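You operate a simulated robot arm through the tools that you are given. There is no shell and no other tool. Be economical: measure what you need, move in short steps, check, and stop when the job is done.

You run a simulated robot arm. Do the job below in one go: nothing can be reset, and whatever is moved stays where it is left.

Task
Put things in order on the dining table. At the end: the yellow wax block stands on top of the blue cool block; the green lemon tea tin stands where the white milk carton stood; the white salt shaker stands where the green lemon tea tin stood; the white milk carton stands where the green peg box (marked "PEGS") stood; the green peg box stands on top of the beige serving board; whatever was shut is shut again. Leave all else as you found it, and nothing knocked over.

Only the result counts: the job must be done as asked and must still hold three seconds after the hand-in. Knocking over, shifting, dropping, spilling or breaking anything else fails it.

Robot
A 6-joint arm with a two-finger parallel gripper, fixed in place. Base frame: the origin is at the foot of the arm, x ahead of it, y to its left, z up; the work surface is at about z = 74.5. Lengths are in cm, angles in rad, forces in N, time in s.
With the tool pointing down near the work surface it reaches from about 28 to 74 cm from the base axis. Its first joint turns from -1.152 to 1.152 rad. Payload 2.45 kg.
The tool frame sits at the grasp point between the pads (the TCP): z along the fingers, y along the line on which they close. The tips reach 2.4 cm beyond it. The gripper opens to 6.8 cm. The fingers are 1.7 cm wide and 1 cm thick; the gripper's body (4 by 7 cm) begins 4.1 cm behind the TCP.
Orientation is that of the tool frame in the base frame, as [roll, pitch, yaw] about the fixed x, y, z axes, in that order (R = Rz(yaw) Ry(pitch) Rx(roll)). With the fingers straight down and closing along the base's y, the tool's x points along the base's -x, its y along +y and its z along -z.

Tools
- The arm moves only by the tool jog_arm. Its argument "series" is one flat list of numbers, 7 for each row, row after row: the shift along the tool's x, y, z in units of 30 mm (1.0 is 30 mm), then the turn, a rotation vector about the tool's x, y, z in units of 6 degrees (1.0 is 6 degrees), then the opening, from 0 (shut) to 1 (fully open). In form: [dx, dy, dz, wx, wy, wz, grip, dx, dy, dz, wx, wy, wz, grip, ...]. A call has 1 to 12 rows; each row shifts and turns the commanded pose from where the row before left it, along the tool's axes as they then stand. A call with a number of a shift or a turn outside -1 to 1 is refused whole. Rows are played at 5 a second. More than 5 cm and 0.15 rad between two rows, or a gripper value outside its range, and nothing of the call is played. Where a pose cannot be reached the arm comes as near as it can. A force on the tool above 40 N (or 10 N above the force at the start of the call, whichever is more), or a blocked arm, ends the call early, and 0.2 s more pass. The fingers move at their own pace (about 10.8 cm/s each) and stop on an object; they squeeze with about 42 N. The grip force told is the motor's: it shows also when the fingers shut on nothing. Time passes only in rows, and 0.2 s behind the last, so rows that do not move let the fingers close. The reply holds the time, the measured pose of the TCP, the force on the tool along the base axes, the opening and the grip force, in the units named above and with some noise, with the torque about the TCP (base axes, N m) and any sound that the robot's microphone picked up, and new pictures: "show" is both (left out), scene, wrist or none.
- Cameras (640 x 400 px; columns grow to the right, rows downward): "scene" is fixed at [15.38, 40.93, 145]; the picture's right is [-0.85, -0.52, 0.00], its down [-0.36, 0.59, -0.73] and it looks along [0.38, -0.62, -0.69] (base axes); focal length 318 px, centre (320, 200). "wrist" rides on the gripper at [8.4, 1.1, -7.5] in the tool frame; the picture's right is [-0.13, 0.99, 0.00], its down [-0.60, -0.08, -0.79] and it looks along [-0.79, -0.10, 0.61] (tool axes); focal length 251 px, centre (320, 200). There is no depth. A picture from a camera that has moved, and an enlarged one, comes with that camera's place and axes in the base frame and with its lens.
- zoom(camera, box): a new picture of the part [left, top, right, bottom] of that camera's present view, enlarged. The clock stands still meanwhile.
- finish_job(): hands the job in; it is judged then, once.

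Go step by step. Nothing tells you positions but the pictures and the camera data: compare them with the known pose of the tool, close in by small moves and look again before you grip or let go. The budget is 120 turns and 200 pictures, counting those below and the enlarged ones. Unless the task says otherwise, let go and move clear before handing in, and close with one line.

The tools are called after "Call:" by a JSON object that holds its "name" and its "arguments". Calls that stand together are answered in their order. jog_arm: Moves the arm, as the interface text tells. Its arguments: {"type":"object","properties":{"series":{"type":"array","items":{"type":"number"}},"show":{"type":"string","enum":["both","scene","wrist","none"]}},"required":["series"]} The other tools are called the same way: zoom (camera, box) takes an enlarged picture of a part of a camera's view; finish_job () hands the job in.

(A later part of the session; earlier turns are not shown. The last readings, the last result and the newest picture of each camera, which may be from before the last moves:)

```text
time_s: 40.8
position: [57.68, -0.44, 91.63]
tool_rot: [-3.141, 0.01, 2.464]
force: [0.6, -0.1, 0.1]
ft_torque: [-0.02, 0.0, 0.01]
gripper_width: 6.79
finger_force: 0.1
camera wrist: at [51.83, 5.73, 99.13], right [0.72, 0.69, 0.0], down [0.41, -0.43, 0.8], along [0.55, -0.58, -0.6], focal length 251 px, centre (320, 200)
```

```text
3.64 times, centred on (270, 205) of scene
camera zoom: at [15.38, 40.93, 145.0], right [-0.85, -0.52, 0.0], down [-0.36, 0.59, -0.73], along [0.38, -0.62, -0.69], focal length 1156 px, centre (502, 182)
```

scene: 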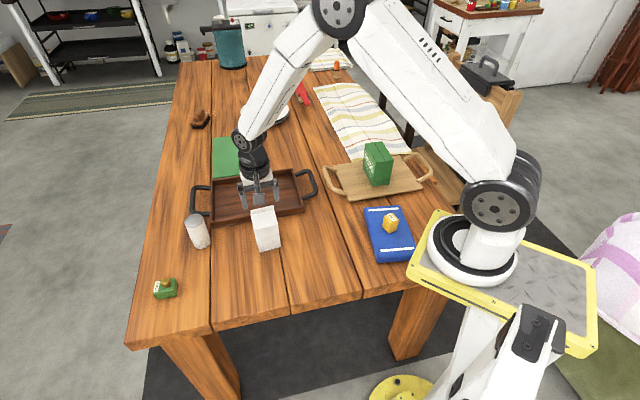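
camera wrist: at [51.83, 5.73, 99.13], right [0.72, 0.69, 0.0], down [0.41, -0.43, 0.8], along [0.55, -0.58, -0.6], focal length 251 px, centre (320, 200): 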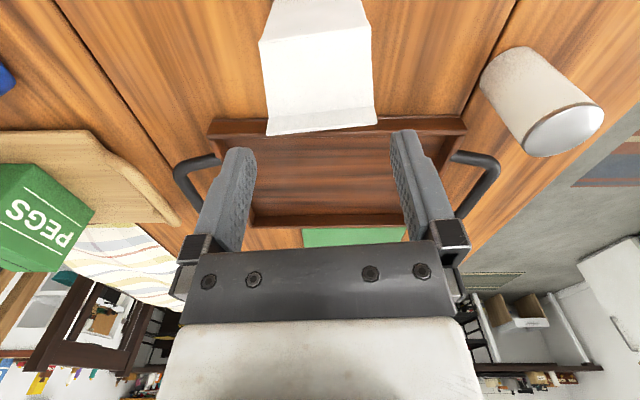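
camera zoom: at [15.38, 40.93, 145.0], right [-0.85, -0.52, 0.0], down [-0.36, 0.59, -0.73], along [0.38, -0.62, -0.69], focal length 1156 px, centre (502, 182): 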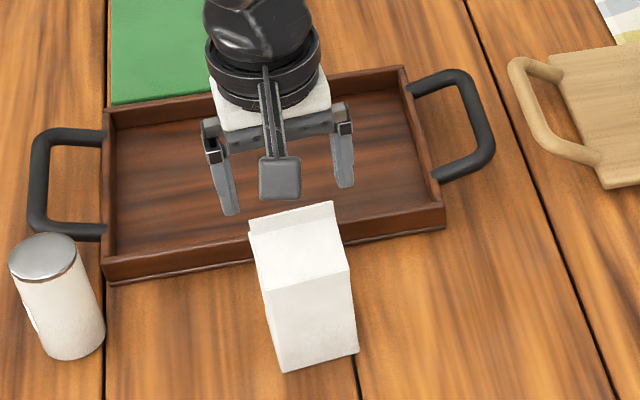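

The carton is centred between the jaws (within 1 mm). I descend with fine steps and grip.

Call:
{"name": "jog_arm", "arguments": {"series": [0, 0.015, 0.6, 0, 0, 0, 1, 0, 0, 0.6, 0, 0, 0, 1, 0, 0, 0.6, 0, 0, 0, 1, 0, 0, 0.47, 0, 0, 0, 1, 0, 0, 0, 0, 0, 0, 1]}}

Call:
{"name": "zoom", "arguments": {"camera": "scene", "box": [220, 160, 310, 260]}}

```text
time_s: 42.0
position: [57.61, -0.6, 84.66]
tool_rot: [3.141, 0.009, 2.466]
force: [-0.5, 0.2, 0.0]
ft_torque: [-0.01, -0.01, 0.0]
gripper_width: 6.8
finger_force: 0.0
camera wrist: at [51.75, 5.65, 92.14], right [0.72, 0.69, 0.0], down [0.42, -0.43, 0.8], along [0.55, -0.58, -0.6], focal length 251 px, centre (320, 200)
```

scene: 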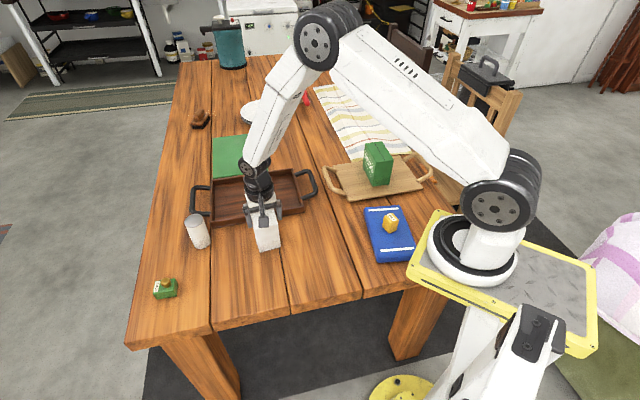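
wrist: 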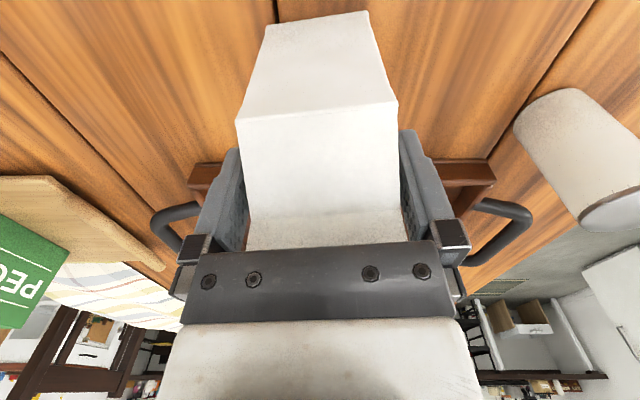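

```text
4.00 times, centred on (265, 210) of scene
camera zoom: at [15.38, 40.93, 145.0], right [-0.85, -0.52, 0.0], down [-0.36, 0.59, -0.73], along [0.38, -0.62, -0.69], focal length 1271 px, centre (540, 160)
```

zoom: 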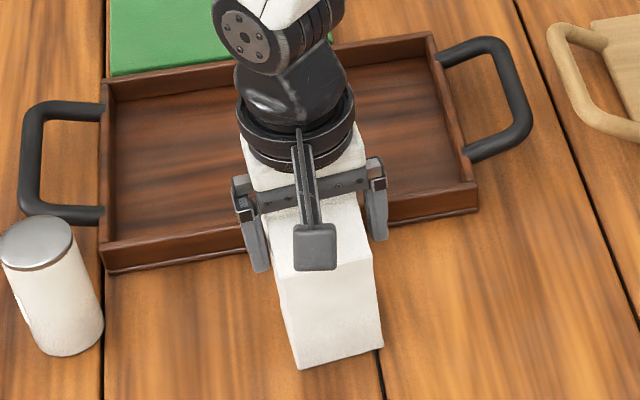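

Jaws are clear on both sides of the carton. Close and lift.

Call:
{"name": "jog_arm", "arguments": {"series": [0, 0, 0, 0, 0, 0, 0.8, 0, 0, 0, 0, 0, 0, 0, 0, 0, 0, 0, 0, 0, 0, 0, 0, 0, 0, 0, 0, 0, 0, 0, -0.2, 0, 0, 0, 0, 0, 0, -0.4, 0, 0, 0, 0, 0, 0, -0.8, 0, 0, 0, 0, 0, 0, -1, 0, 0, 0, 0, 0, 0, -1, 0, 0, 0, 0]}}

```text
time_s: 44.0
position: [57.56, -0.27, 94.84]
tool_rot: [3.141, 0.008, 2.466]
force: [-0.4, 0.0, -3.5]
ft_torque: [0.04, -0.01, 0.02]
gripper_width: 6.15
finger_force: 41.9
camera wrist: at [51.77, 5.87, 102.23], right [0.72, 0.69, 0.0], down [0.42, -0.43, 0.8], along [0.55, -0.58, -0.6], focal length 251 px, centre (320, 200)
```

scene: 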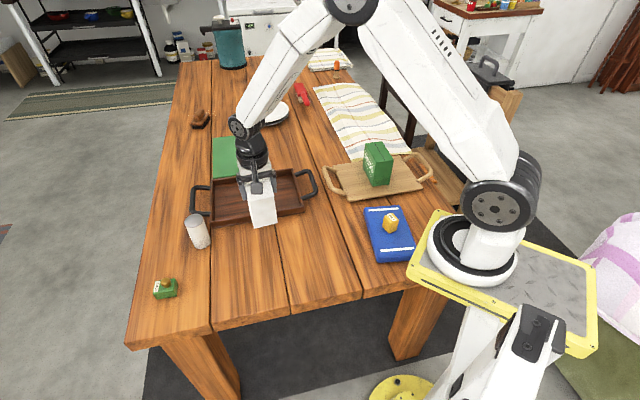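
wrist: 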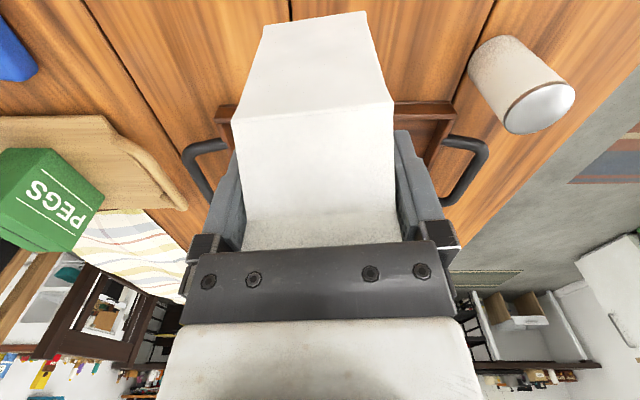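

The carton is held. I carry it to the old peg-box spot (40.8, -0.3) and lower near the table.

Call:
{"name": "jog_arm", "arguments": {"series": [0.727, -0.582, 0, 0, 0, 0, 0, 0.727, -0.582, 0, 0, 0, 0, 0, 0.727, -0.582, 0, 0, 0, 0, 0, 0.727, -0.582, 0, 0, 0, 0, 0, 0.727, -0.582, 0, 0, 0, 0, 0, 0.727, -0.582, 0, 0, 0, 0, 0, 0, 0, 0.7, 0, 0, 0, 0, 0, 0, 0.7, 0, 0, 0, 0, 0, 0, 0.7, 0, 0, 0, 0, 0, 0, 0.6, 0, 0, 0, 0, 0, 0, 0, 0, 0, 0, 0]}}

Call:
{"name": "zoom", "arguments": {"camera": "scene", "box": [260, 180, 380, 290]}}

```text
time_s: 46.4
position: [40.94, -0.38, 86.83]
tool_rot: [3.141, 0.01, 2.466]
force: [-0.1, 0.1, -4.5]
ft_torque: [0.01, -0.01, 0.01]
gripper_width: 6.19
finger_force: 41.4
camera wrist: at [35.0, 5.8, 94.23], right [0.72, 0.69, 0.0], down [0.42, -0.43, 0.8], along [0.55, -0.58, -0.6], focal length 251 px, centre (320, 200)
```

scene: 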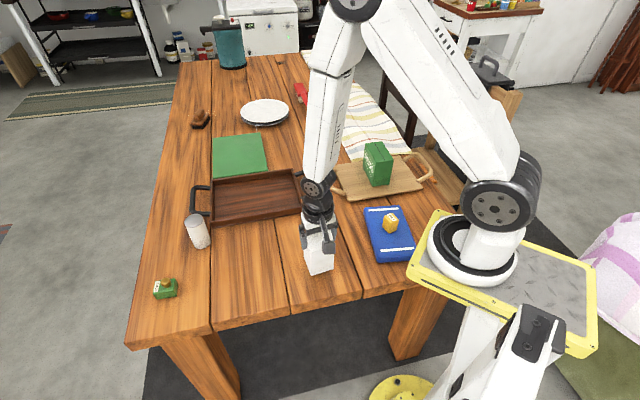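
wrist: 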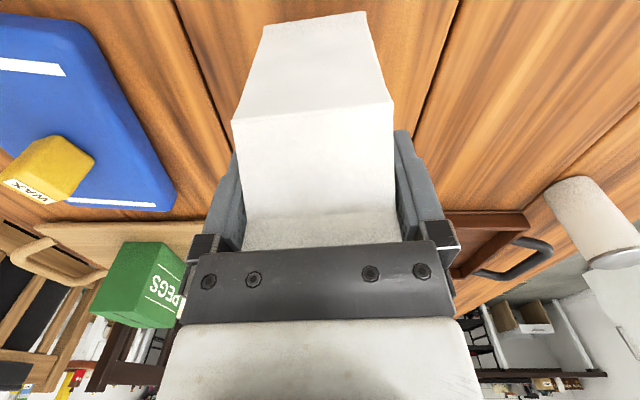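

```text
3.64 times, centred on (320, 235) of scene
camera zoom: at [15.39, 40.93, 145.0], right [-0.85, -0.52, 0.0], down [-0.36, 0.59, -0.73], along [0.38, -0.62, -0.69], focal length 1156 px, centre (320, 73)
```

zoom: 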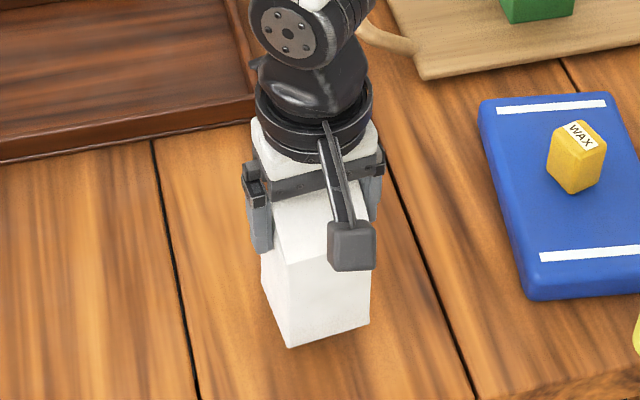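

The carton is positioned correctly. I step down to contact.

Call:
{"name": "jog_arm", "arguments": {"series": [0, 0, 0.4, 0, 0, 0, 0, 0, 0, 0.15, 0, 0, 0, 0, 0, 0, 0.1, 0, 0, 0, 0, 0, 0, 0.07, 0, 0, 0, 0, 0, 0, 0.07, 0, 0, 0, 0, 0, 0, 0.07, 0, 0, 0, 0], "show": "none"}}

Call:
{"name": "zoom", "arguments": {"camera": "scene", "box": [260, 180, 380, 290]}}

```text
time_s: 47.5
position: [40.83, -0.46, 84.68]
tool_rot: [-3.14, 0.01, 2.463]
force: [-3.9, 0.9, 11.8]
ft_torque: [0.01, -0.26, -0.01]
gripper_width: 6.16
finger_force: 41.6
stopped in row 5: the force on the tool passed its limit (the readings are from after the stop); the commanded pose is now the measured one
```

```text
3.64 times, centred on (320, 235) of scene
camera zoom: at [15.36, 40.93, 145.01], right [-0.85, -0.52, 0.0], down [-0.36, 0.59, -0.73], along [0.38, -0.62, -0.69], focal length 1156 px, centre (320, 73)
```

zoom: 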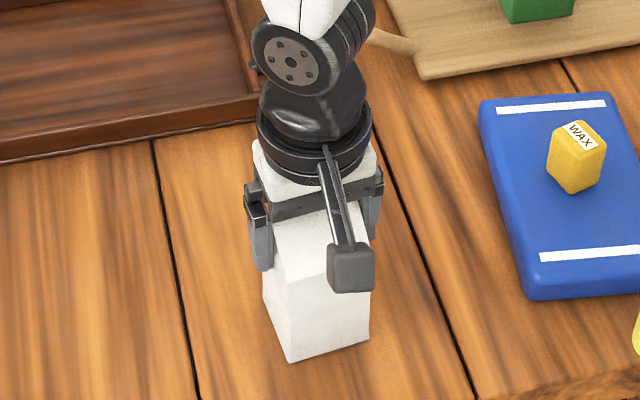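

On the table. I release and rise straight up.

Call:
{"name": "jog_arm", "arguments": {"series": [0, 0, 0, 0, 0, 0, 0.96, 0, 0, 0, 0, 0, 0, 1, 0, 0, 0, 0, 0, 0, 1, 0, 0, -0.3, 0, 0, 0, 1, 0, 0, -0.6, 0, 0, 0, 1, 0, 0, -0.9, 0, 0, 0, 1, 0, 0, -1, 0, 0, 0, 1, 0, 0, -1, 0, 0, 0, 1]}}

Call:
{"name": "zoom", "arguments": {"camera": "scene", "box": [260, 180, 380, 290]}}

Call:
{"name": "zoom", "arguments": {"camera": "scene", "box": [140, 260, 200, 310]}}

```text
time_s: 49.3
position: [40.74, -0.26, 96.18]
tool_rot: [-3.141, 0.009, 2.464]
force: [0.7, -0.4, 0.3]
ft_torque: [0.01, 0.04, -0.01]
gripper_width: 6.79
finger_force: 0.0
camera wrist: at [34.89, 5.95, 103.61], right [0.72, 0.69, 0.0], down [0.41, -0.43, 0.8], along [0.55, -0.58, -0.6], focal length 251 px, centre (320, 200)
```

scene: 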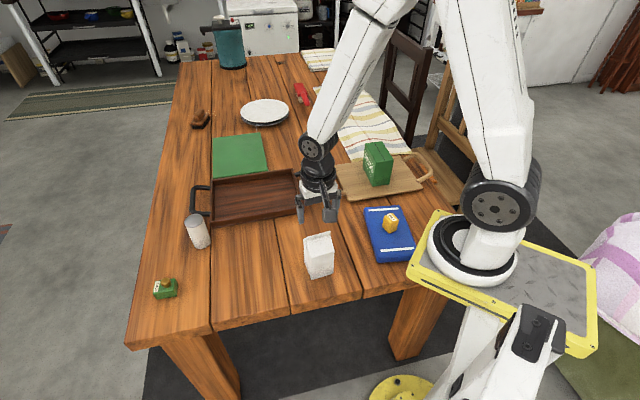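
wrist: 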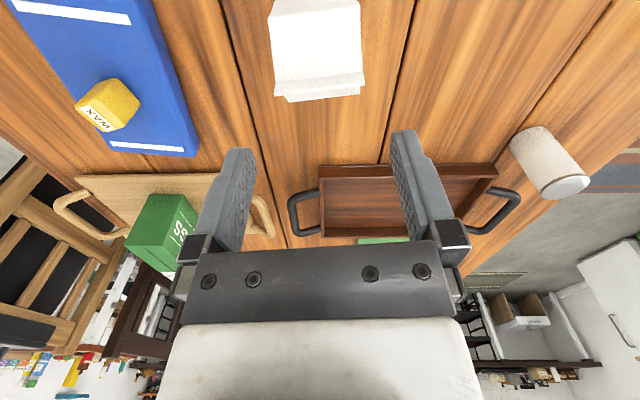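

```text
3.64 times, centred on (320, 235) of scene
camera zoom: at [15.38, 40.93, 145.0], right [-0.85, -0.52, 0.0], down [-0.36, 0.59, -0.73], along [0.38, -0.62, -0.69], focal length 1156 px, centre (320, 73)
```

zoom: 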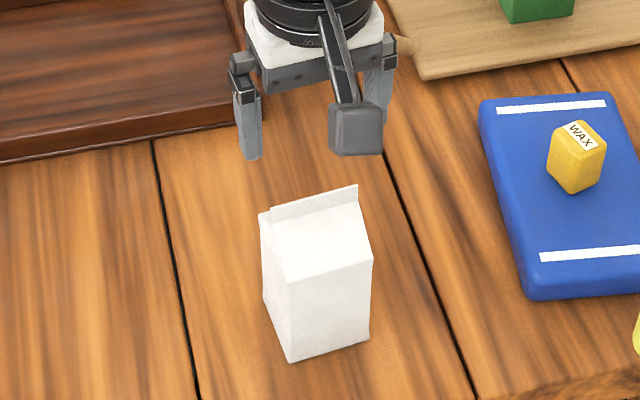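

```text
8.00 times, centred on (170, 285) of scene
camera zoom: at [15.38, 40.93, 145.0], right [-0.85, -0.52, 0.0], down [-0.36, 0.59, -0.73], along [0.38, -0.62, -0.69], focal length 2542 px, centre (1520, -480)
```

zoom: 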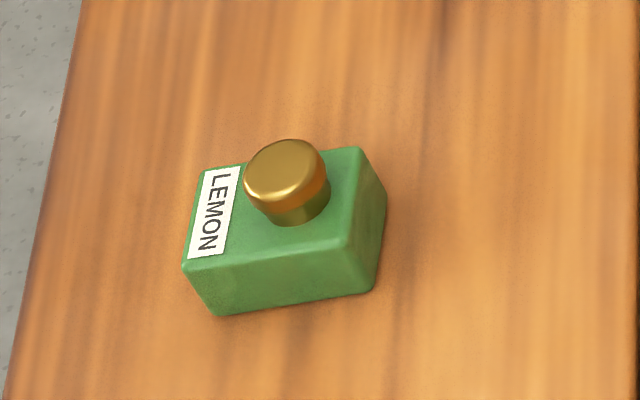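

The milk stands in the peg-box spot. The tea tin is about 4.4×3.3×2.7 cm with a cap, centred at (69.05, 25.4), near the reach limit; I approach, stopping short, and turn the wrist.

Call:
{"name": "jog_arm", "arguments": {"series": [-0.16, 1, 0, 0, 0, 0, 1, -0.16, 1, 0, 0, 0, 0, 1, -0.16, 1, 0, 0, 0, 0, 1, -0.16, 1, 0, 0, 0, 0, 1, -0.16, 1, 0, 0, 0, 0, 1, -0.16, 1, 0.2, 0, 0, 0, 1, -0.16, 1, 0.2, 0, 0, 0, 1, -0.16, 1, 0.2, 0, 0, 0, 1, -0.16, 1, 0.2, 0, 0, 0, 1, -0.16, 1, 0.2, 0, 0, 0, 1, -0.16, 1, 0.2, 0, 0, 0, 1], "show": "none"}}

Call:
{"name": "jog_arm", "arguments": {"series": [0, 0, 0, 0, 0, -1, 1, 0, 0, 0, 0, 0, -1, 1, 0, 0, 0, 0, 0, -1, 1, 0, 0, 0, 0, 0, -1, 1, 0, 0, 0, 0, 0, -1, 1, 0, 0, 0, 0, 0, -1, 1, 0, 0, 0, 0, 0, -1, 1, 0, 0, 0, 0, 0, -1, 1, 0, 0, 0, 0, 0, -1, 1, 0, 0, 0, 0, 0, -1, 1, 0, 0, 0, 0, 0, -1, 1, 0, 0, 0, 0, 0, -1, 1]}}

```text
time_s: 51.7
position: [65.57, 22.19, 92.74]
tool_rot: [3.141, 0.01, 2.466]
force: [0.1, 0.4, 0.5]
ft_torque: [0.0, 0.02, 0.03]
gripper_width: 6.79
finger_force: 0.1
```

```text
time_s: 54.3
position: [65.69, 22.05, 92.43]
tool_rot: [-3.13, 0.003, -2.56]
force: [0.5, -1.1, 0.2]
ft_torque: [0.03, -0.01, 0.02]
gripper_width: 6.78
finger_force: 0.0
camera wrist: at [58.04, 18.38, 100.01], right [-0.44, 0.9, -0.01], down [0.54, 0.27, 0.8], along [0.72, 0.34, -0.61], focal length 251 px, centre (320, 200)
```

scene: 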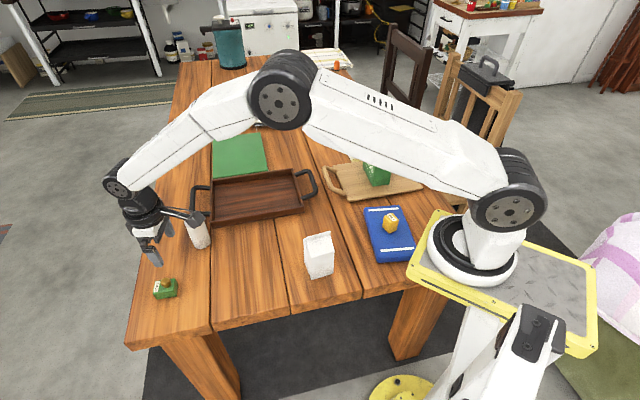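
wrist: 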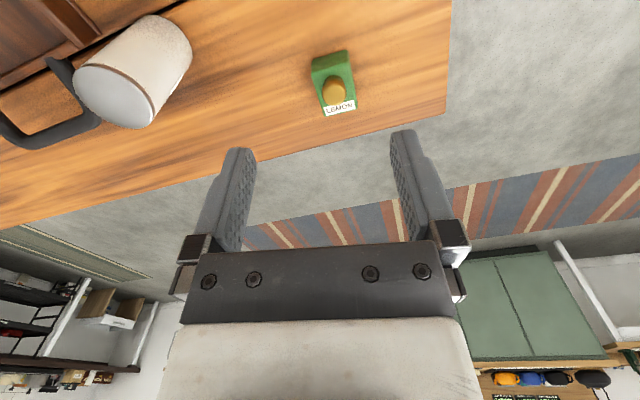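

Call:
{"name": "zoom", "arguments": {"camera": "wrist", "box": [270, 20, 400, 140]}}

Call:
{"name": "zoom", "arguments": {"camera": "wrist", "box": [0, 0, 240, 160]}}

```text
3.33 times, centred on (335, 80) of wrist
camera zoom: at [58.04, 18.38, 100.01], right [-0.44, 0.9, -0.01], down [0.54, 0.27, 0.8], along [0.72, 0.34, -0.61], focal length 838 px, centre (270, 600)
```

zoom: 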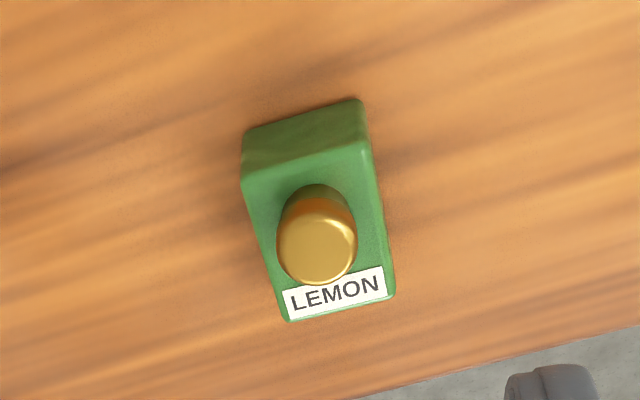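

```text
2.50 times, centred on (120, 80) of wrist
camera zoom: at [58.04, 18.38, 100.01], right [-0.44, 0.9, -0.01], down [0.54, 0.27, 0.8], along [0.72, 0.34, -0.61], focal length 629 px, centre (820, 500)
```

zoom: 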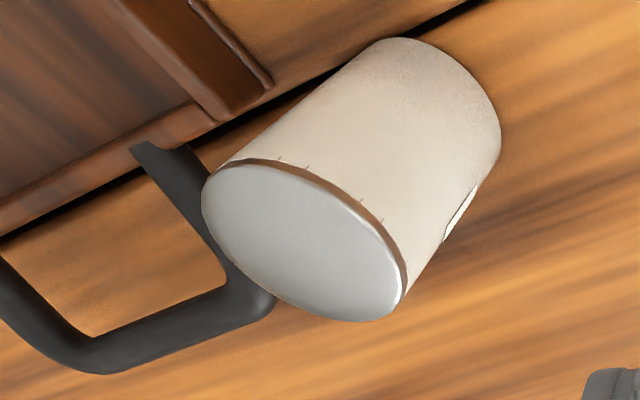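

The tin centre agrees at (69.0, 25.4) from both views. I turn the last 9°, move over it, and lower to just above the cap.

Call:
{"name": "jog_arm", "arguments": {"series": [0, 0, 0, 0, 0, -0.75, 1, 0, 0, 0, 0, 0, -0.72, 1, -0.52, 0.03, 0.6, 0, 0, 0, 1, -0.52, 0.03, 0.6, 0, 0, 0, 1, -0.53, 0.03, 0.6, 0, 0, 0, 1, 0, 0, 0.6, 0, 0, 0, 1, 0, 0, 0.5, 0, 0, 0, 1, 0, 0, 0.4, 0, 0, 0, 1, 0, 0, 0, 0, 0, 0, 1]}}

Call:
{"name": "zoom", "arguments": {"camera": "scene", "box": [130, 230, 210, 310]}}

```text
time_s: 56.3
position: [68.92, 25.28, 82.81]
tool_rot: [-3.132, 0.002, -2.408]
force: [-0.3, 1.2, -0.3]
ft_torque: [0.0, 0.02, 0.03]
gripper_width: 6.8
finger_force: 0.1
camera wrist: at [61.95, 20.61, 90.22], right [-0.57, 0.82, -0.01], down [0.49, 0.35, 0.8], along [0.66, 0.45, -0.61], focal length 251 px, centre (320, 200)
```

scene: 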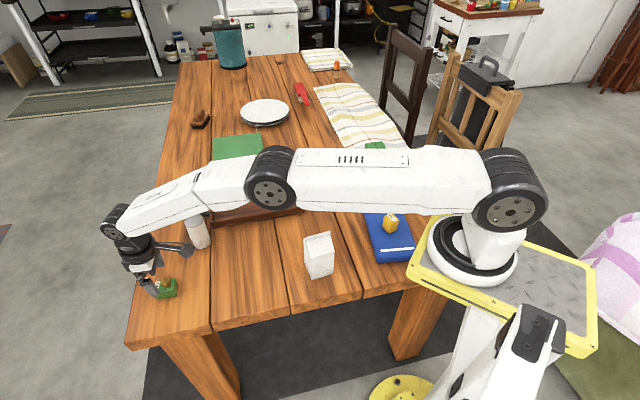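
wrist: 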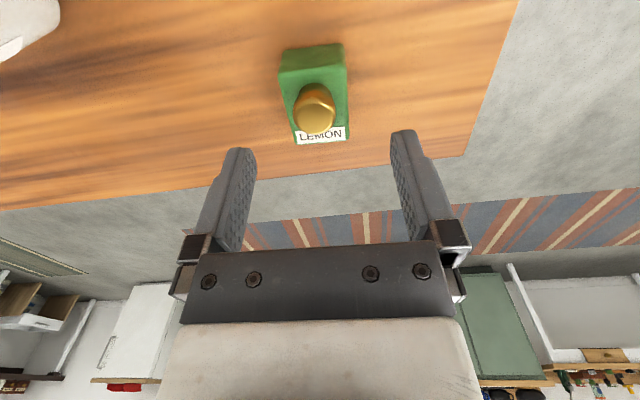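

```text
5.00 times, centred on (170, 270) of scene
camera zoom: at [15.38, 40.93, 145.0], right [-0.85, -0.52, 0.0], down [-0.36, 0.59, -0.73], along [0.38, -0.62, -0.69], focal length 1589 px, centre (1070, -150)
```

zoom: 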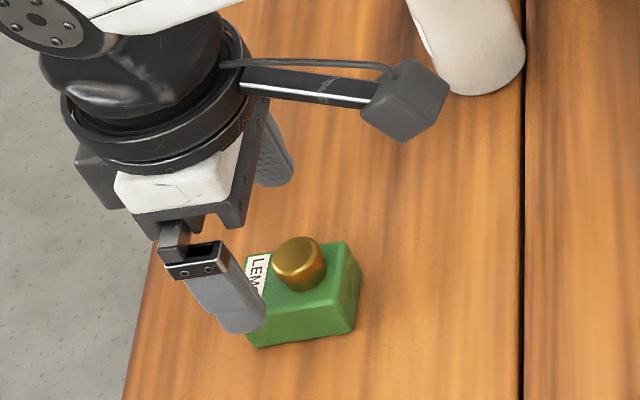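

The tin is centred and aligned. I descend, grip and lift.

Call:
{"name": "jog_arm", "arguments": {"series": [0.05, -0.03, 0.5, 0, 0, 0, 1, 0, 0, 0.5, 0, 0, 0, 1, 0, 0, 0.5, 0, 0, 0, 1, 0, 0, 0.34, 0, 0, 0, 1, 0, 0, 0, 0, 0, 0, 1, 0, 0, 0, 0, 0, 0, 0.3, 0, 0, 0, 0, 0, 0, 0, 0, 0, 0, 0, 0, 0, 0]}}

```text
time_s: 58.1
position: [68.55, 24.79, 77.41]
tool_rot: [-3.131, 0.002, -2.407]
force: [-0.5, -0.3, 0.0]
ft_torque: [-0.02, 0.03, 0.04]
gripper_width: 3.51
finger_force: 42.0
out of reach, approached as far as the arm can: row 4
camera wrist: at [61.69, 20.14, 84.87], right [-0.57, 0.82, -0.01], down [0.49, 0.35, 0.79], along [0.66, 0.45, -0.61], focal length 251 px, centre (320, 200)
```

scene: 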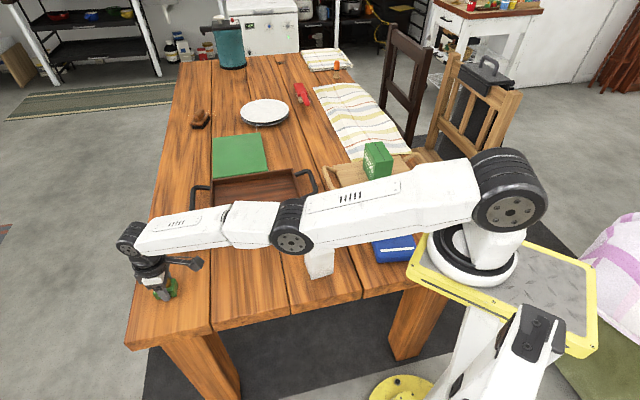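
wrist: 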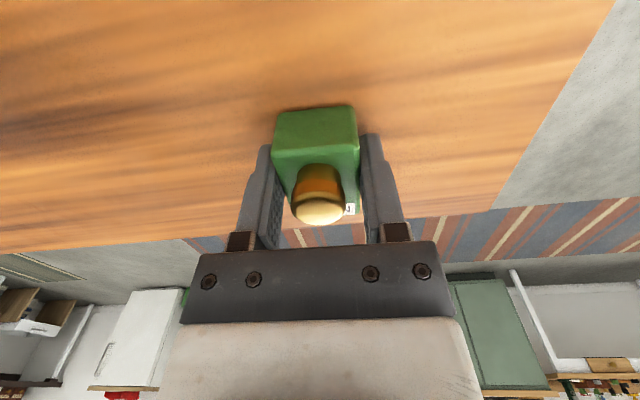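

The tin is gripped (3.5 cm, cap on). I lift gently and carry it towards the old milk spot.

Call:
{"name": "jog_arm", "arguments": {"series": [0, 0, -0.3, 0, 0, 0, 0, 0, 0, -0.7, 0, 0, 0, 0, 0, 0, -1, 0, 0, 0, 0, 0, 0, -1, 0, 0, 0, 0, 0, 0, -1, 0, 0, 0, 0, 0, 0, -0.6, 0, 0, 0, 0, 0, 0, 0, 0, 0, 0, 0]}}

Call:
{"name": "jog_arm", "arguments": {"series": [0.941, -0.42, 0, 0, 0, 0, 0, 0.941, -0.42, 0, 0, 0, 0, 0, 0.941, -0.42, 0, 0, 0, 0, 0, 0.941, -0.42, 0, 0, 0, 0, 0, 0.941, -0.42, 0, 0, 0, 0, 0, 0.941, -0.42, 0, 0, 0, 0, 0, 0.941, -0.42, 0, 0, 0, 0, 0, 0.941, -0.42, 0, 0, 0, 0, 0, 0.941, -0.42, 0, 0, 0, 0, 0, 0, 0, 0, 0, 0, 0, 0], "show": "both"}}

```text
time_s: 59.7
position: [71.23, 26.18, 90.53]
tool_rot: [-3.133, 0.0, -2.408]
force: [0.1, -0.5, -1.3]
ft_torque: [0.03, -0.01, -0.01]
gripper_width: 3.52
finger_force: 42.3
out of reach, approached as far as the arm can: row 2, 3, 4, 5
camera wrist: at [64.33, 21.41, 98.01], right [-0.57, 0.82, -0.01], down [0.5, 0.35, 0.79], along [0.66, 0.45, -0.61], focal length 251 px, centre (320, 200)
```

scene: 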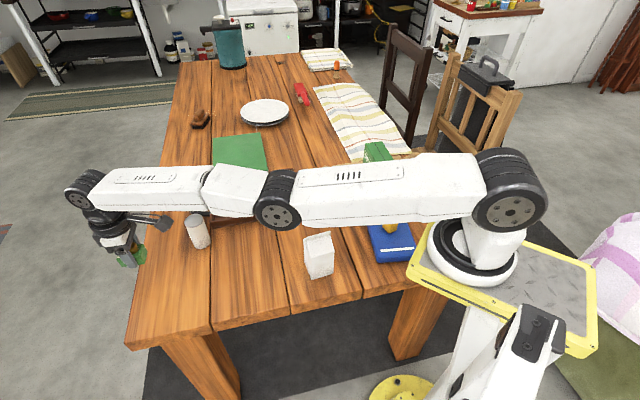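
wrist: 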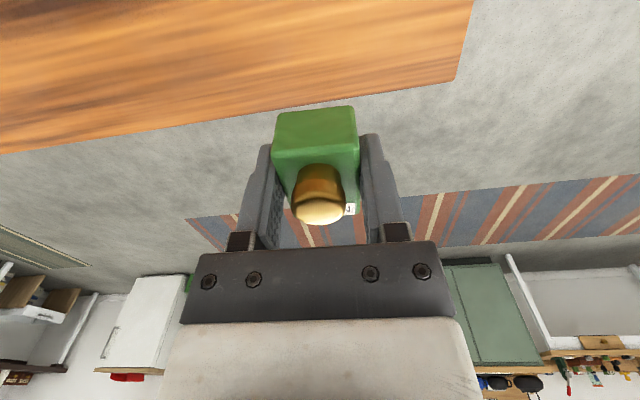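

```text
time_s: 61.9
position: [76.34, 4.47, 88.39]
tool_rot: [-3.131, 0.001, -2.407]
force: [-0.4, -0.6, -1.2]
ft_torque: [0.0, 0.02, 0.02]
gripper_width: 3.49
finger_force: 42.4
out of reach, approached as far as the arm can: row 1, 2, 3, 4, 5, 6, 7, 8, 9
camera wrist: at [69.34, -0.09, 95.84], right [-0.57, 0.82, -0.01], down [0.5, 0.35, 0.79], along [0.66, 0.45, -0.61], focal length 251 px, centre (320, 200)
```

scene: 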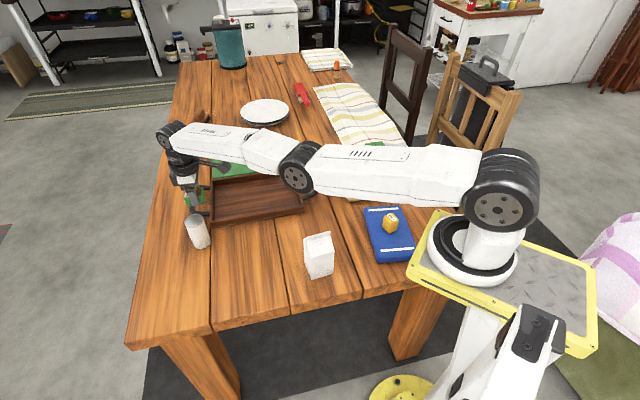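
wrist: 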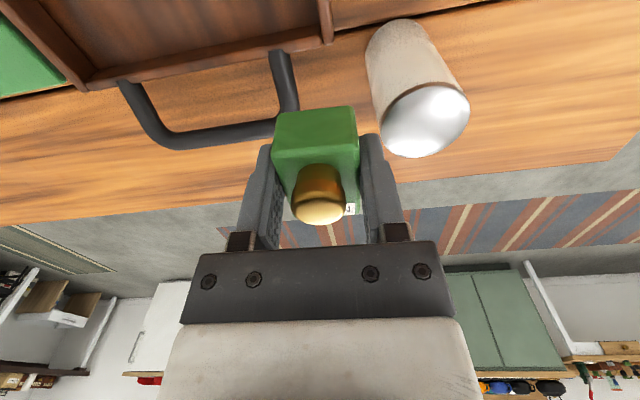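

The arm has stretched straight and slid along its reach limit; nothing seems touched, but I check the salt shaker. Then I raise a little before swinging back to free space.

Call:
{"name": "zoom", "arguments": {"camera": "scene", "box": [140, 120, 300, 260]}}

Call:
{"name": "jog_arm", "arguments": {"series": [0, 0, -0.7, 0, 0, 0, 0, 0, 0, -0.7, 0, 0, 0, 0, 0, 0, 0, 0, 0, 0, 0], "show": "scene"}}

```text
2.86 times, centred on (220, 190) of scene
camera zoom: at [15.39, 40.93, 145.0], right [-0.85, -0.52, 0.0], down [-0.36, 0.59, -0.73], along [0.38, -0.62, -0.69], focal length 908 px, centre (606, 229)
```

zoom: 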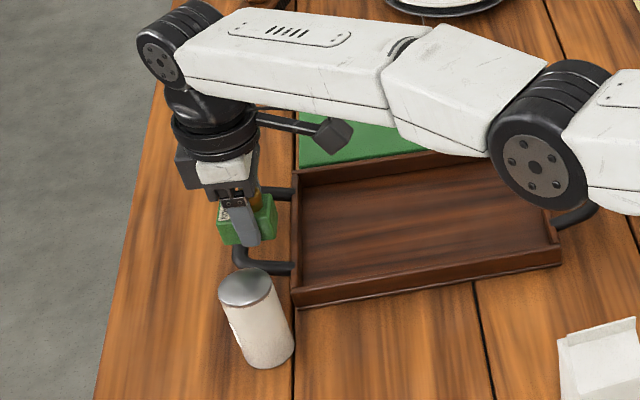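

```text
time_s: 62.7
position: [76.59, 4.66, 92.29]
tool_rot: [-3.133, 0.0, -2.408]
force: [-1.0, 0.5, -1.3]
ft_torque: [0.02, 0.01, 0.01]
gripper_width: 3.52
finger_force: 41.9
out of reach, approached as far as the arm can: row 2
```

scene: 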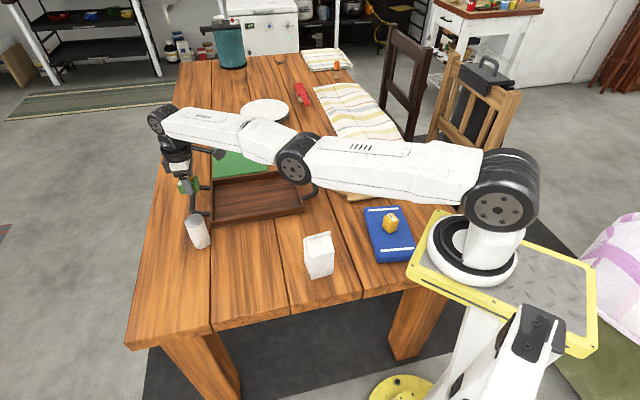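

Salt and tray are untouched. I try an inward step combined with a small downward move to unbend the arm.

Call:
{"name": "jog_arm", "arguments": {"series": [0.37, 0.33, 0.5, 0, 0, 0, 0, 0.37, 0.33, 0.3, 0, 0, 0, 0, 0, 0, 0, 0, 0, 0, 0], "show": "none"}}

```text
time_s: 63.5
position: [76.43, 5.11, 89.56]
tool_rot: [-3.132, 0.003, -2.409]
force: [-0.1, 0.0, -1.1]
ft_torque: [0.0, 0.01, 0.04]
gripper_width: 3.49
finger_force: 41.9
out of reach, approached as far as the arm can: row 1, 2
```

Still at the limit. I go up a bit, swing back along the arc over the free table area where the tin stood, and there try descending, which should bend the elbow again.

Call:
{"name": "jog_arm", "arguments": {"series": [0, 0, -0.9, 0, 0, 0, 0, -0.46, 0.815, 0, 0, 0, 0, 0, -0.46, 0.815, 0, 0, 0, 0, 0, -0.46, 0.815, 0, 0, 0, 0, 0, -0.46, 0.815, 0, 0, 0, 0, 0, -0.46, 0.815, 0, 0, 0, 0, 0, -0.46, 0.815, 0, 0, 0, 0, 0, -0.46, 0.815, 0, 0, 0, 0, 0, -0.46, 0.815, 0, 0, 0, 0, 0, 0, 0, 0, 0, 0, 0, 0], "show": "scene"}}

```text
time_s: 65.7
position: [71.07, 26.85, 92.27]
tool_rot: [-3.131, -0.002, -2.409]
force: [0.1, -0.4, -1.2]
ft_torque: [0.04, 0.02, 0.01]
gripper_width: 3.5
finger_force: 42.4
out of reach, approached as far as the arm can: row 2, 3, 8, 9
```

scene: 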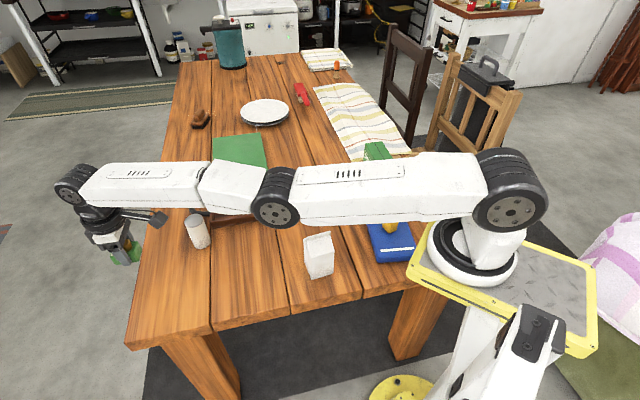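

Call:
{"name": "jog_arm", "arguments": {"series": [0.12, 0.05, 0.8, 0, 0, 0, 0, 0.12, 0.05, 0.8, 0, 0, 0, 0, 0.2, 0.08, 0.8, 0, 0, 0, 0, 0.2, 0.08, 0.7, 0, 0, 0, 0, 0.2, 0.08, 0.5, 0, 0, 0, 0, 0, 0, 0, 0, 0, 0, 0], "show": "scene"}}

```text
time_s: 67.1
position: [69.44, 25.66, 81.13]
tool_rot: [-3.13, 0.0, -2.407]
force: [0.3, -0.2, 0.0]
ft_torque: [0.02, -0.02, 0.03]
gripper_width: 3.52
finger_force: 41.6
out of reach, approached as far as the arm can: row 3, 5
```

scene: 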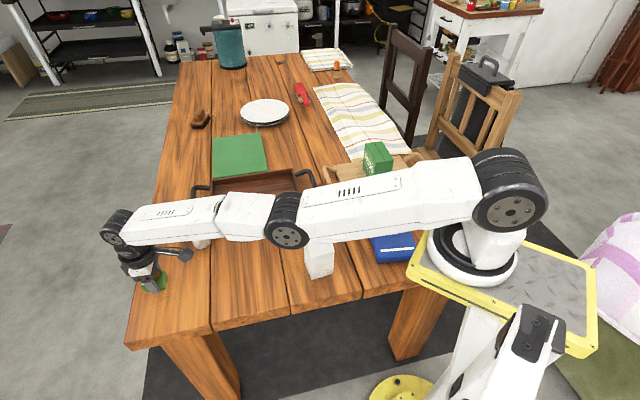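

The arm seems to have flipped to the elbow-low branch. I stretch it fully outward here over free space to pass through straight, watching the reach.

Call:
{"name": "jog_arm", "arguments": {"series": [0, 0, -0.6, 0, 0, 0, 0, -0.62, -0.24, 0, 0, 0, 0, 0, -0.62, -0.24, 0, 0, 0, 0, 0, -0.62, -0.24, 0, 0, 0, 0, 0, 0, 0, 0, 0, 0, 0, 0], "show": "scene"}}

```text
time_s: 68.3
position: [70.09, 25.97, 83.16]
tool_rot: [-3.13, 0.002, -2.409]
force: [-1.1, 0.1, -0.5]
ft_torque: [0.02, 0.02, 0.01]
gripper_width: 3.52
finger_force: 42.2
out of reach, approached as far as the arm can: row 1, 2, 3, 4
```

scene: 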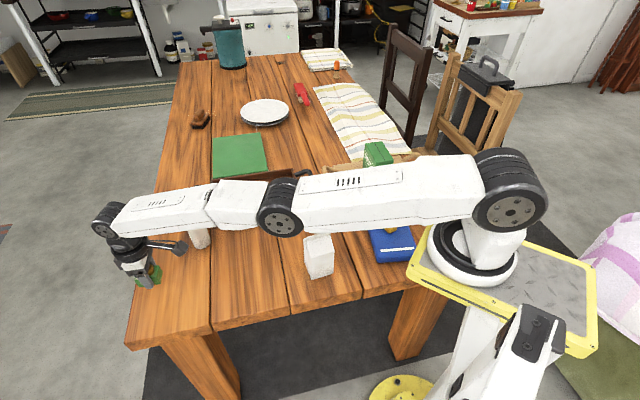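

The arm is fully straight here. I rise while pressing outward, then descend with inward steps so the elbow bends back upward.

Call:
{"name": "jog_arm", "arguments": {"series": [-0.31, -0.12, -0.9, 0, 0, 0, 0, -0.31, -0.12, -0.9, 0, 0, 0, 0, -0.31, -0.12, -0.9, 0, 0, 0, 0, -0.31, -0.12, -0.9, 0, 0, 0, 0, -0.31, -0.12, -0.9, 0, 0, 0, 0, -0.31, -0.12, -0.9, 0, 0, 0, 0, -0.31, -0.12, -0.9, 0, 0, 0, 0, -0.31, -0.12, 0, 0, 0, 0, 0], "show": "none"}}

Call:
{"name": "jog_arm", "arguments": {"series": [0.31, 0.12, 0.9, 0, 0, 0, 0, 0.31, 0.12, 0.9, 0, 0, 0, 0, 0.31, 0.12, 0.9, 0, 0, 0, 0, 0.31, 0.12, 0.9, 0, 0, 0, 0, 0.31, 0.12, 0.9, 0, 0, 0, 0, 0, 0, 0, 0, 0, 0, 0], "show": "scene"}}

```text
time_s: 70.1
position: [71.62, 26.48, 101.48]
tool_rot: [-3.131, 0.0, -2.408]
force: [-0.1, -0.6, 0.0]
ft_torque: [-0.05, 0.02, 0.01]
gripper_width: 3.48
finger_force: 41.5
out of reach, approached as far as the arm can: row 1, 2, 3, 4, 5, 6, 7, 8
```

```text
time_s: 71.5
position: [70.72, 26.47, 87.69]
tool_rot: [-3.132, 0.0, -2.409]
force: [0.0, -0.7, -0.5]
ft_torque: [0.01, -0.03, 0.02]
gripper_width: 3.52
finger_force: 42.2
out of reach, approached as far as the arm can: row 1, 2, 3, 4, 5
```

scene: 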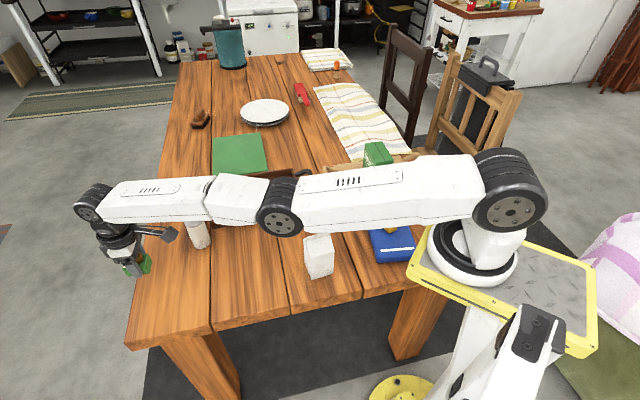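

All readings lie on one sphere: the arm is exactly straight, where straight moves cannot bend the elbow, but tilting the tool can. Over this free spot I tilt the fingers towards the base while moving inward.

Call:
{"name": "jog_arm", "arguments": {"series": [0.775, 0.302, 0, -0.363, 0.931, 0, 0, 0.775, 0.302, 0, -0.363, 0.931, 0, 0, 0.775, 0.302, 0, -0.363, 0.931, 0, 0, 0.775, 0.302, 0, -0.363, 0.931, 0, 0, 0, 0, 0, 0, 0, 0, 0], "show": "scene"}}

```text
time_s: 72.7
position: [63.72, 24.04, 88.71]
tool_rot: [2.993, -0.389, -2.381]
force: [0.1, 0.5, 0.0]
ft_torque: [0.0, -0.01, -0.01]
gripper_width: 3.5
finger_force: 42.1
out of reach, approached as far as the arm can: row 1, 2, 3, 4
```

scene: 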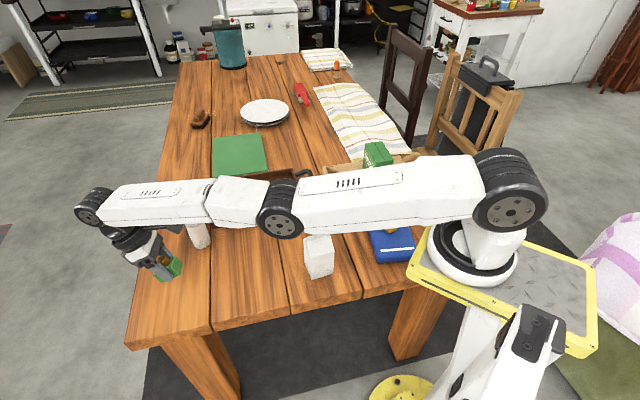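

The elbow did not move; only the wrist tilted. I continue tilting but with slightly less inward travel, so that the elbow is pushed off its stop, then pull inward.

Call:
{"name": "jog_arm", "arguments": {"series": [0.5, 0.19, 0, -0.363, 0.931, 0, 0, 0.5, 0.19, 0, -0.363, 0.931, 0, 0, 0.5, 0.19, 0, -0.363, 0.931, 0, 0, 0, 0, 0, 0, 0, 0, 0], "show": "none"}}

Call:
{"name": "jog_arm", "arguments": {"series": [0.7, 0.27, 0.65, 0, 0, 0, 0, 0.7, 0.27, 0.65, 0, 0, 0, 0, 0, 0, 0, 0, 0, 0, 0], "show": "scene"}}

```text
time_s: 73.7
position: [59.47, 22.22, 91.14]
tool_rot: [2.838, -0.674, -2.304]
force: [0.1, 0.4, -0.7]
ft_torque: [0.02, -0.01, -0.03]
gripper_width: 3.52
finger_force: 42.3
out of reach, approached as far as the arm can: row 3
```

```text
time_s: 74.5
position: [54.19, 20.38, 91.33]
tool_rot: [2.839, -0.672, -2.305]
force: [-0.7, -0.3, -0.6]
ft_torque: [-0.04, -0.02, -0.03]
gripper_width: 3.51
finger_force: 41.7
```

scene: 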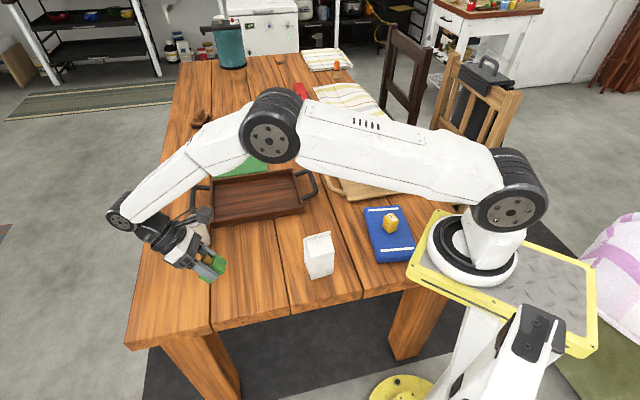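

The elbow is up again. I untilt the tool back to vertical in place.

Call:
{"name": "jog_arm", "arguments": {"series": [0, 0, 0, 0.363, -0.931, 0, 0, 0, 0, 0, 0.363, -0.931, 0, 0, 0, 0, 0, 0.363, -0.931, 0, 0, 0, 0, 0, 0.363, -0.931, 0, 0, 0, 0, 0, 0.363, -0.931, 0, 0, 0, 0, 0, 0.363, -0.931, 0, 0, 0, 0, 0, 0.363, -0.931, 0, 0, 0, 0, 0, 0, 0, 0, 0], "show": "both"}}

```text
time_s: 76.3
position: [54.28, 20.23, 91.32]
tool_rot: [-3.13, 0.003, -2.409]
force: [1.0, -0.3, 0.2]
ft_torque: [0.02, 0.04, 0.01]
gripper_width: 3.51
finger_force: 42.3
camera wrist: at [47.23, 15.51, 98.8], right [-0.57, 0.82, -0.01], down [0.49, 0.35, 0.8], along [0.66, 0.45, -0.61], focal length 251 px, centre (320, 200)
```

scene: 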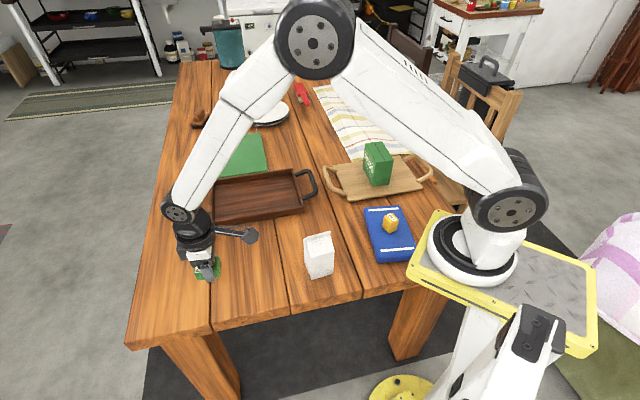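
wrist: 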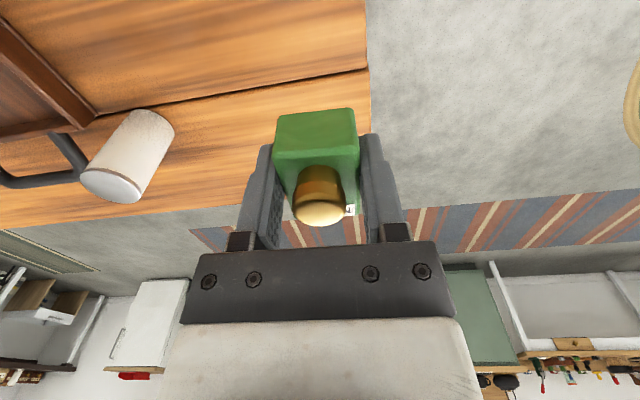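

Recovered: tool vertical, tin firmly held. I carry it to the old milk spot (57.65, -0.2) and lower partway.

Call:
{"name": "jog_arm", "arguments": {"series": [0.653, -0.972, 0, 0, 0, 0, 0, 0.653, -0.972, 0, 0, 0, 0, 0, 0.653, -0.972, 0, 0, 0, 0, 0, 0.653, -0.972, 0, 0, 0, 0, 0, 0.653, -0.972, 0, 0, 0, 0, 0, 0.653, -0.972, 0, 0, 0, 0, 0, 0, 0, 0.95, 0, 0, 0, 0, 0, 0, 0.95, 0, 0, 0, 0, 0, 0, 0.95, 0, 0, 0, 0, 0, 0, 0.9, 0, 0, 0, 0, 0, 0, 0, 0, 0, 0, 0]}}

Call:
{"name": "zoom", "arguments": {"camera": "scene", "box": [200, 180, 320, 280]}}

```text
time_s: 78.7
position: [57.2, -0.58, 79.88]
tool_rot: [-3.13, 0.002, -2.408]
force: [-0.1, 0.1, -1.3]
ft_torque: [0.0, 0.0, 0.01]
gripper_width: 3.49
finger_force: 42.2
camera wrist: at [50.19, -5.38, 87.49], right [-0.57, 0.82, -0.01], down [0.49, 0.35, 0.8], along [0.66, 0.45, -0.61], focal length 251 px, centre (320, 200)
```

scene: 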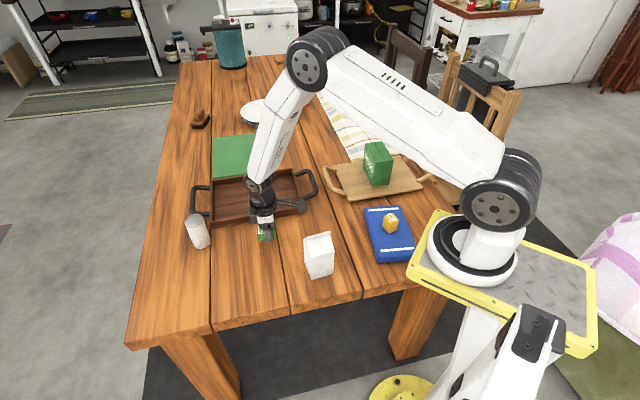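
wrist: 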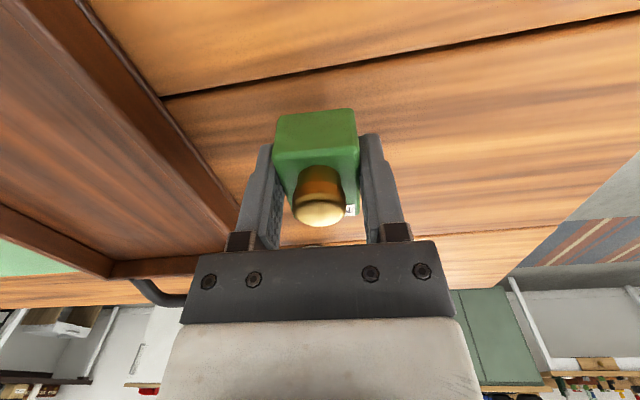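

```text
4.00 times, centred on (260, 230) of scene
camera zoom: at [15.38, 40.93, 145.0], right [-0.85, -0.52, 0.0], down [-0.36, 0.59, -0.73], along [0.38, -0.62, -0.69], focal length 1271 px, centre (560, 80)
```

zoom: 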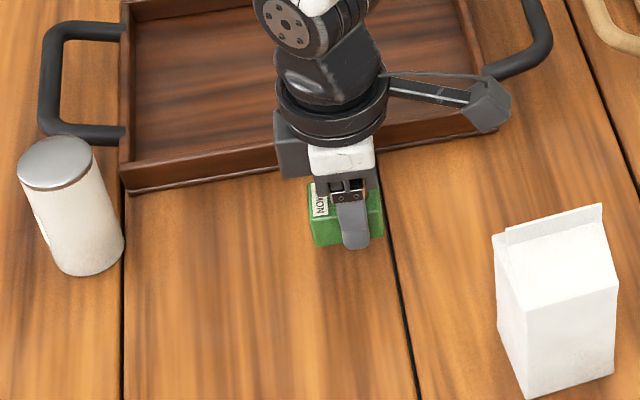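

Positioned over the old milk spot. I step down to contact.

Call:
{"name": "jog_arm", "arguments": {"series": [0, 0, 0.5, 0, 0, 0, 0, 0, 0, 0.15, 0, 0, 0, 0, 0, 0, 0.08, 0, 0, 0, 0, 0, 0, 0.06, 0, 0, 0, 0, 0, 0, 0.06, 0, 0, 0, 0], "show": "none"}}

Call:
{"name": "zoom", "arguments": {"camera": "scene", "box": [220, 190, 300, 260]}}

```text
time_s: 79.9
position: [57.29, -0.77, 77.8]
tool_rot: [-3.131, 0.001, -2.409]
force: [-0.1, 0.7, -0.2]
ft_torque: [-0.01, -0.04, 0.0]
gripper_width: 3.52
finger_force: 42.2
```

```text
5.71 times, centred on (260, 225) of scene
camera zoom: at [15.38, 40.93, 145.0], right [-0.85, -0.52, 0.0], down [-0.36, 0.59, -0.73], along [0.38, -0.62, -0.69], focal length 1816 px, centre (663, 57)
```

zoom: 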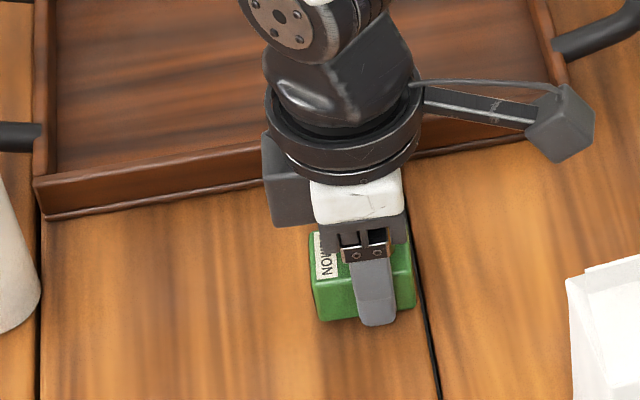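

Call:
{"name": "jog_arm", "arguments": {"series": [0, 0, 0.05, 0, 0, 0, 0, 0, 0, 0.04, 0, 0, 0, 0, 0, 0, 0.04, 0, 0, 0, 0, 0, 0, 0.04, 0, 0, 0, 0], "show": "none"}}

```text
time_s: 80.9
position: [57.4, -0.69, 77.22]
tool_rot: [-3.129, 0.003, -2.408]
force: [-10.3, -0.1, 31.5]
ft_torque: [0.21, 0.33, 0.05]
gripper_width: 3.54
finger_force: 41.9
```

Firm contact at z≈77.3. I ease off slightly, release and rise.

Call:
{"name": "jog_arm", "arguments": {"series": [0, 0, -0.05, 0, 0, 0, 0, 0, 0, 0, 0, 0, 0, 0.6, 0, 0, 0, 0, 0, 0, 1, 0, 0, 0, 0, 0, 0, 1, 0, 0, -0.4, 0, 0, 0, 1, 0, 0, -0.9, 0, 0, 0, 1, 0, 0, -1, 0, 0, 0, 1, 0, 0, -1, 0, 0, 0, 1, 0, 0, -1, 0, 0, 0, 1, 0, 0, -1, 0, 0, 0, 1]}}

Call:
{"name": "zoom", "arguments": {"camera": "scene", "box": [170, 180, 330, 290]}}

```text
time_s: 83.1
position: [56.87, -0.7, 93.08]
tool_rot: [-3.133, -0.001, -2.41]
force: [0.6, 0.3, 0.4]
ft_torque: [0.0, 0.0, 0.07]
gripper_width: 6.8
finger_force: 0.1
camera wrist: at [49.92, -5.4, 100.54], right [-0.57, 0.82, -0.01], down [0.5, 0.35, 0.79], along [0.66, 0.45, -0.61], focal length 251 px, centre (320, 200)
```

scene: 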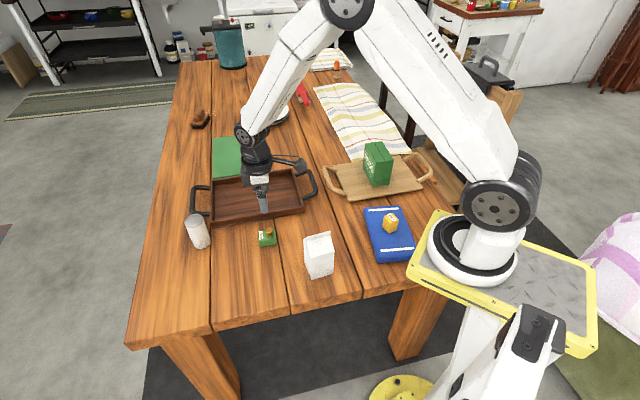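
wrist: 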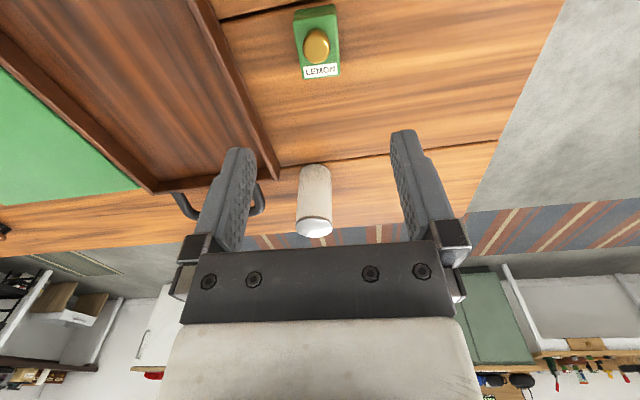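

```text
3.64 times, centred on (250, 235) of scene
camera zoom: at [15.38, 40.93, 145.0], right [-0.85, -0.52, 0.0], down [-0.36, 0.59, -0.73], along [0.38, -0.62, -0.69], focal length 1156 px, centre (574, 73)
```

zoom: 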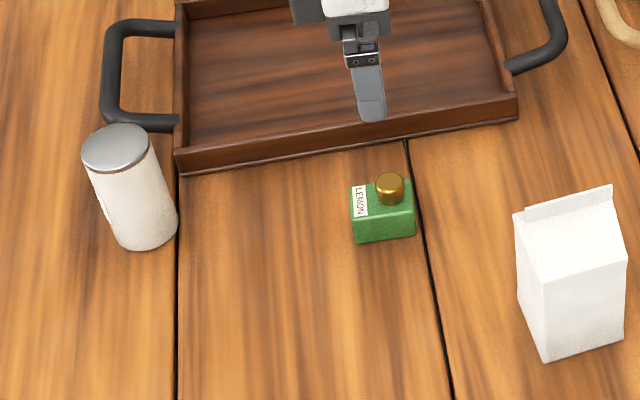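

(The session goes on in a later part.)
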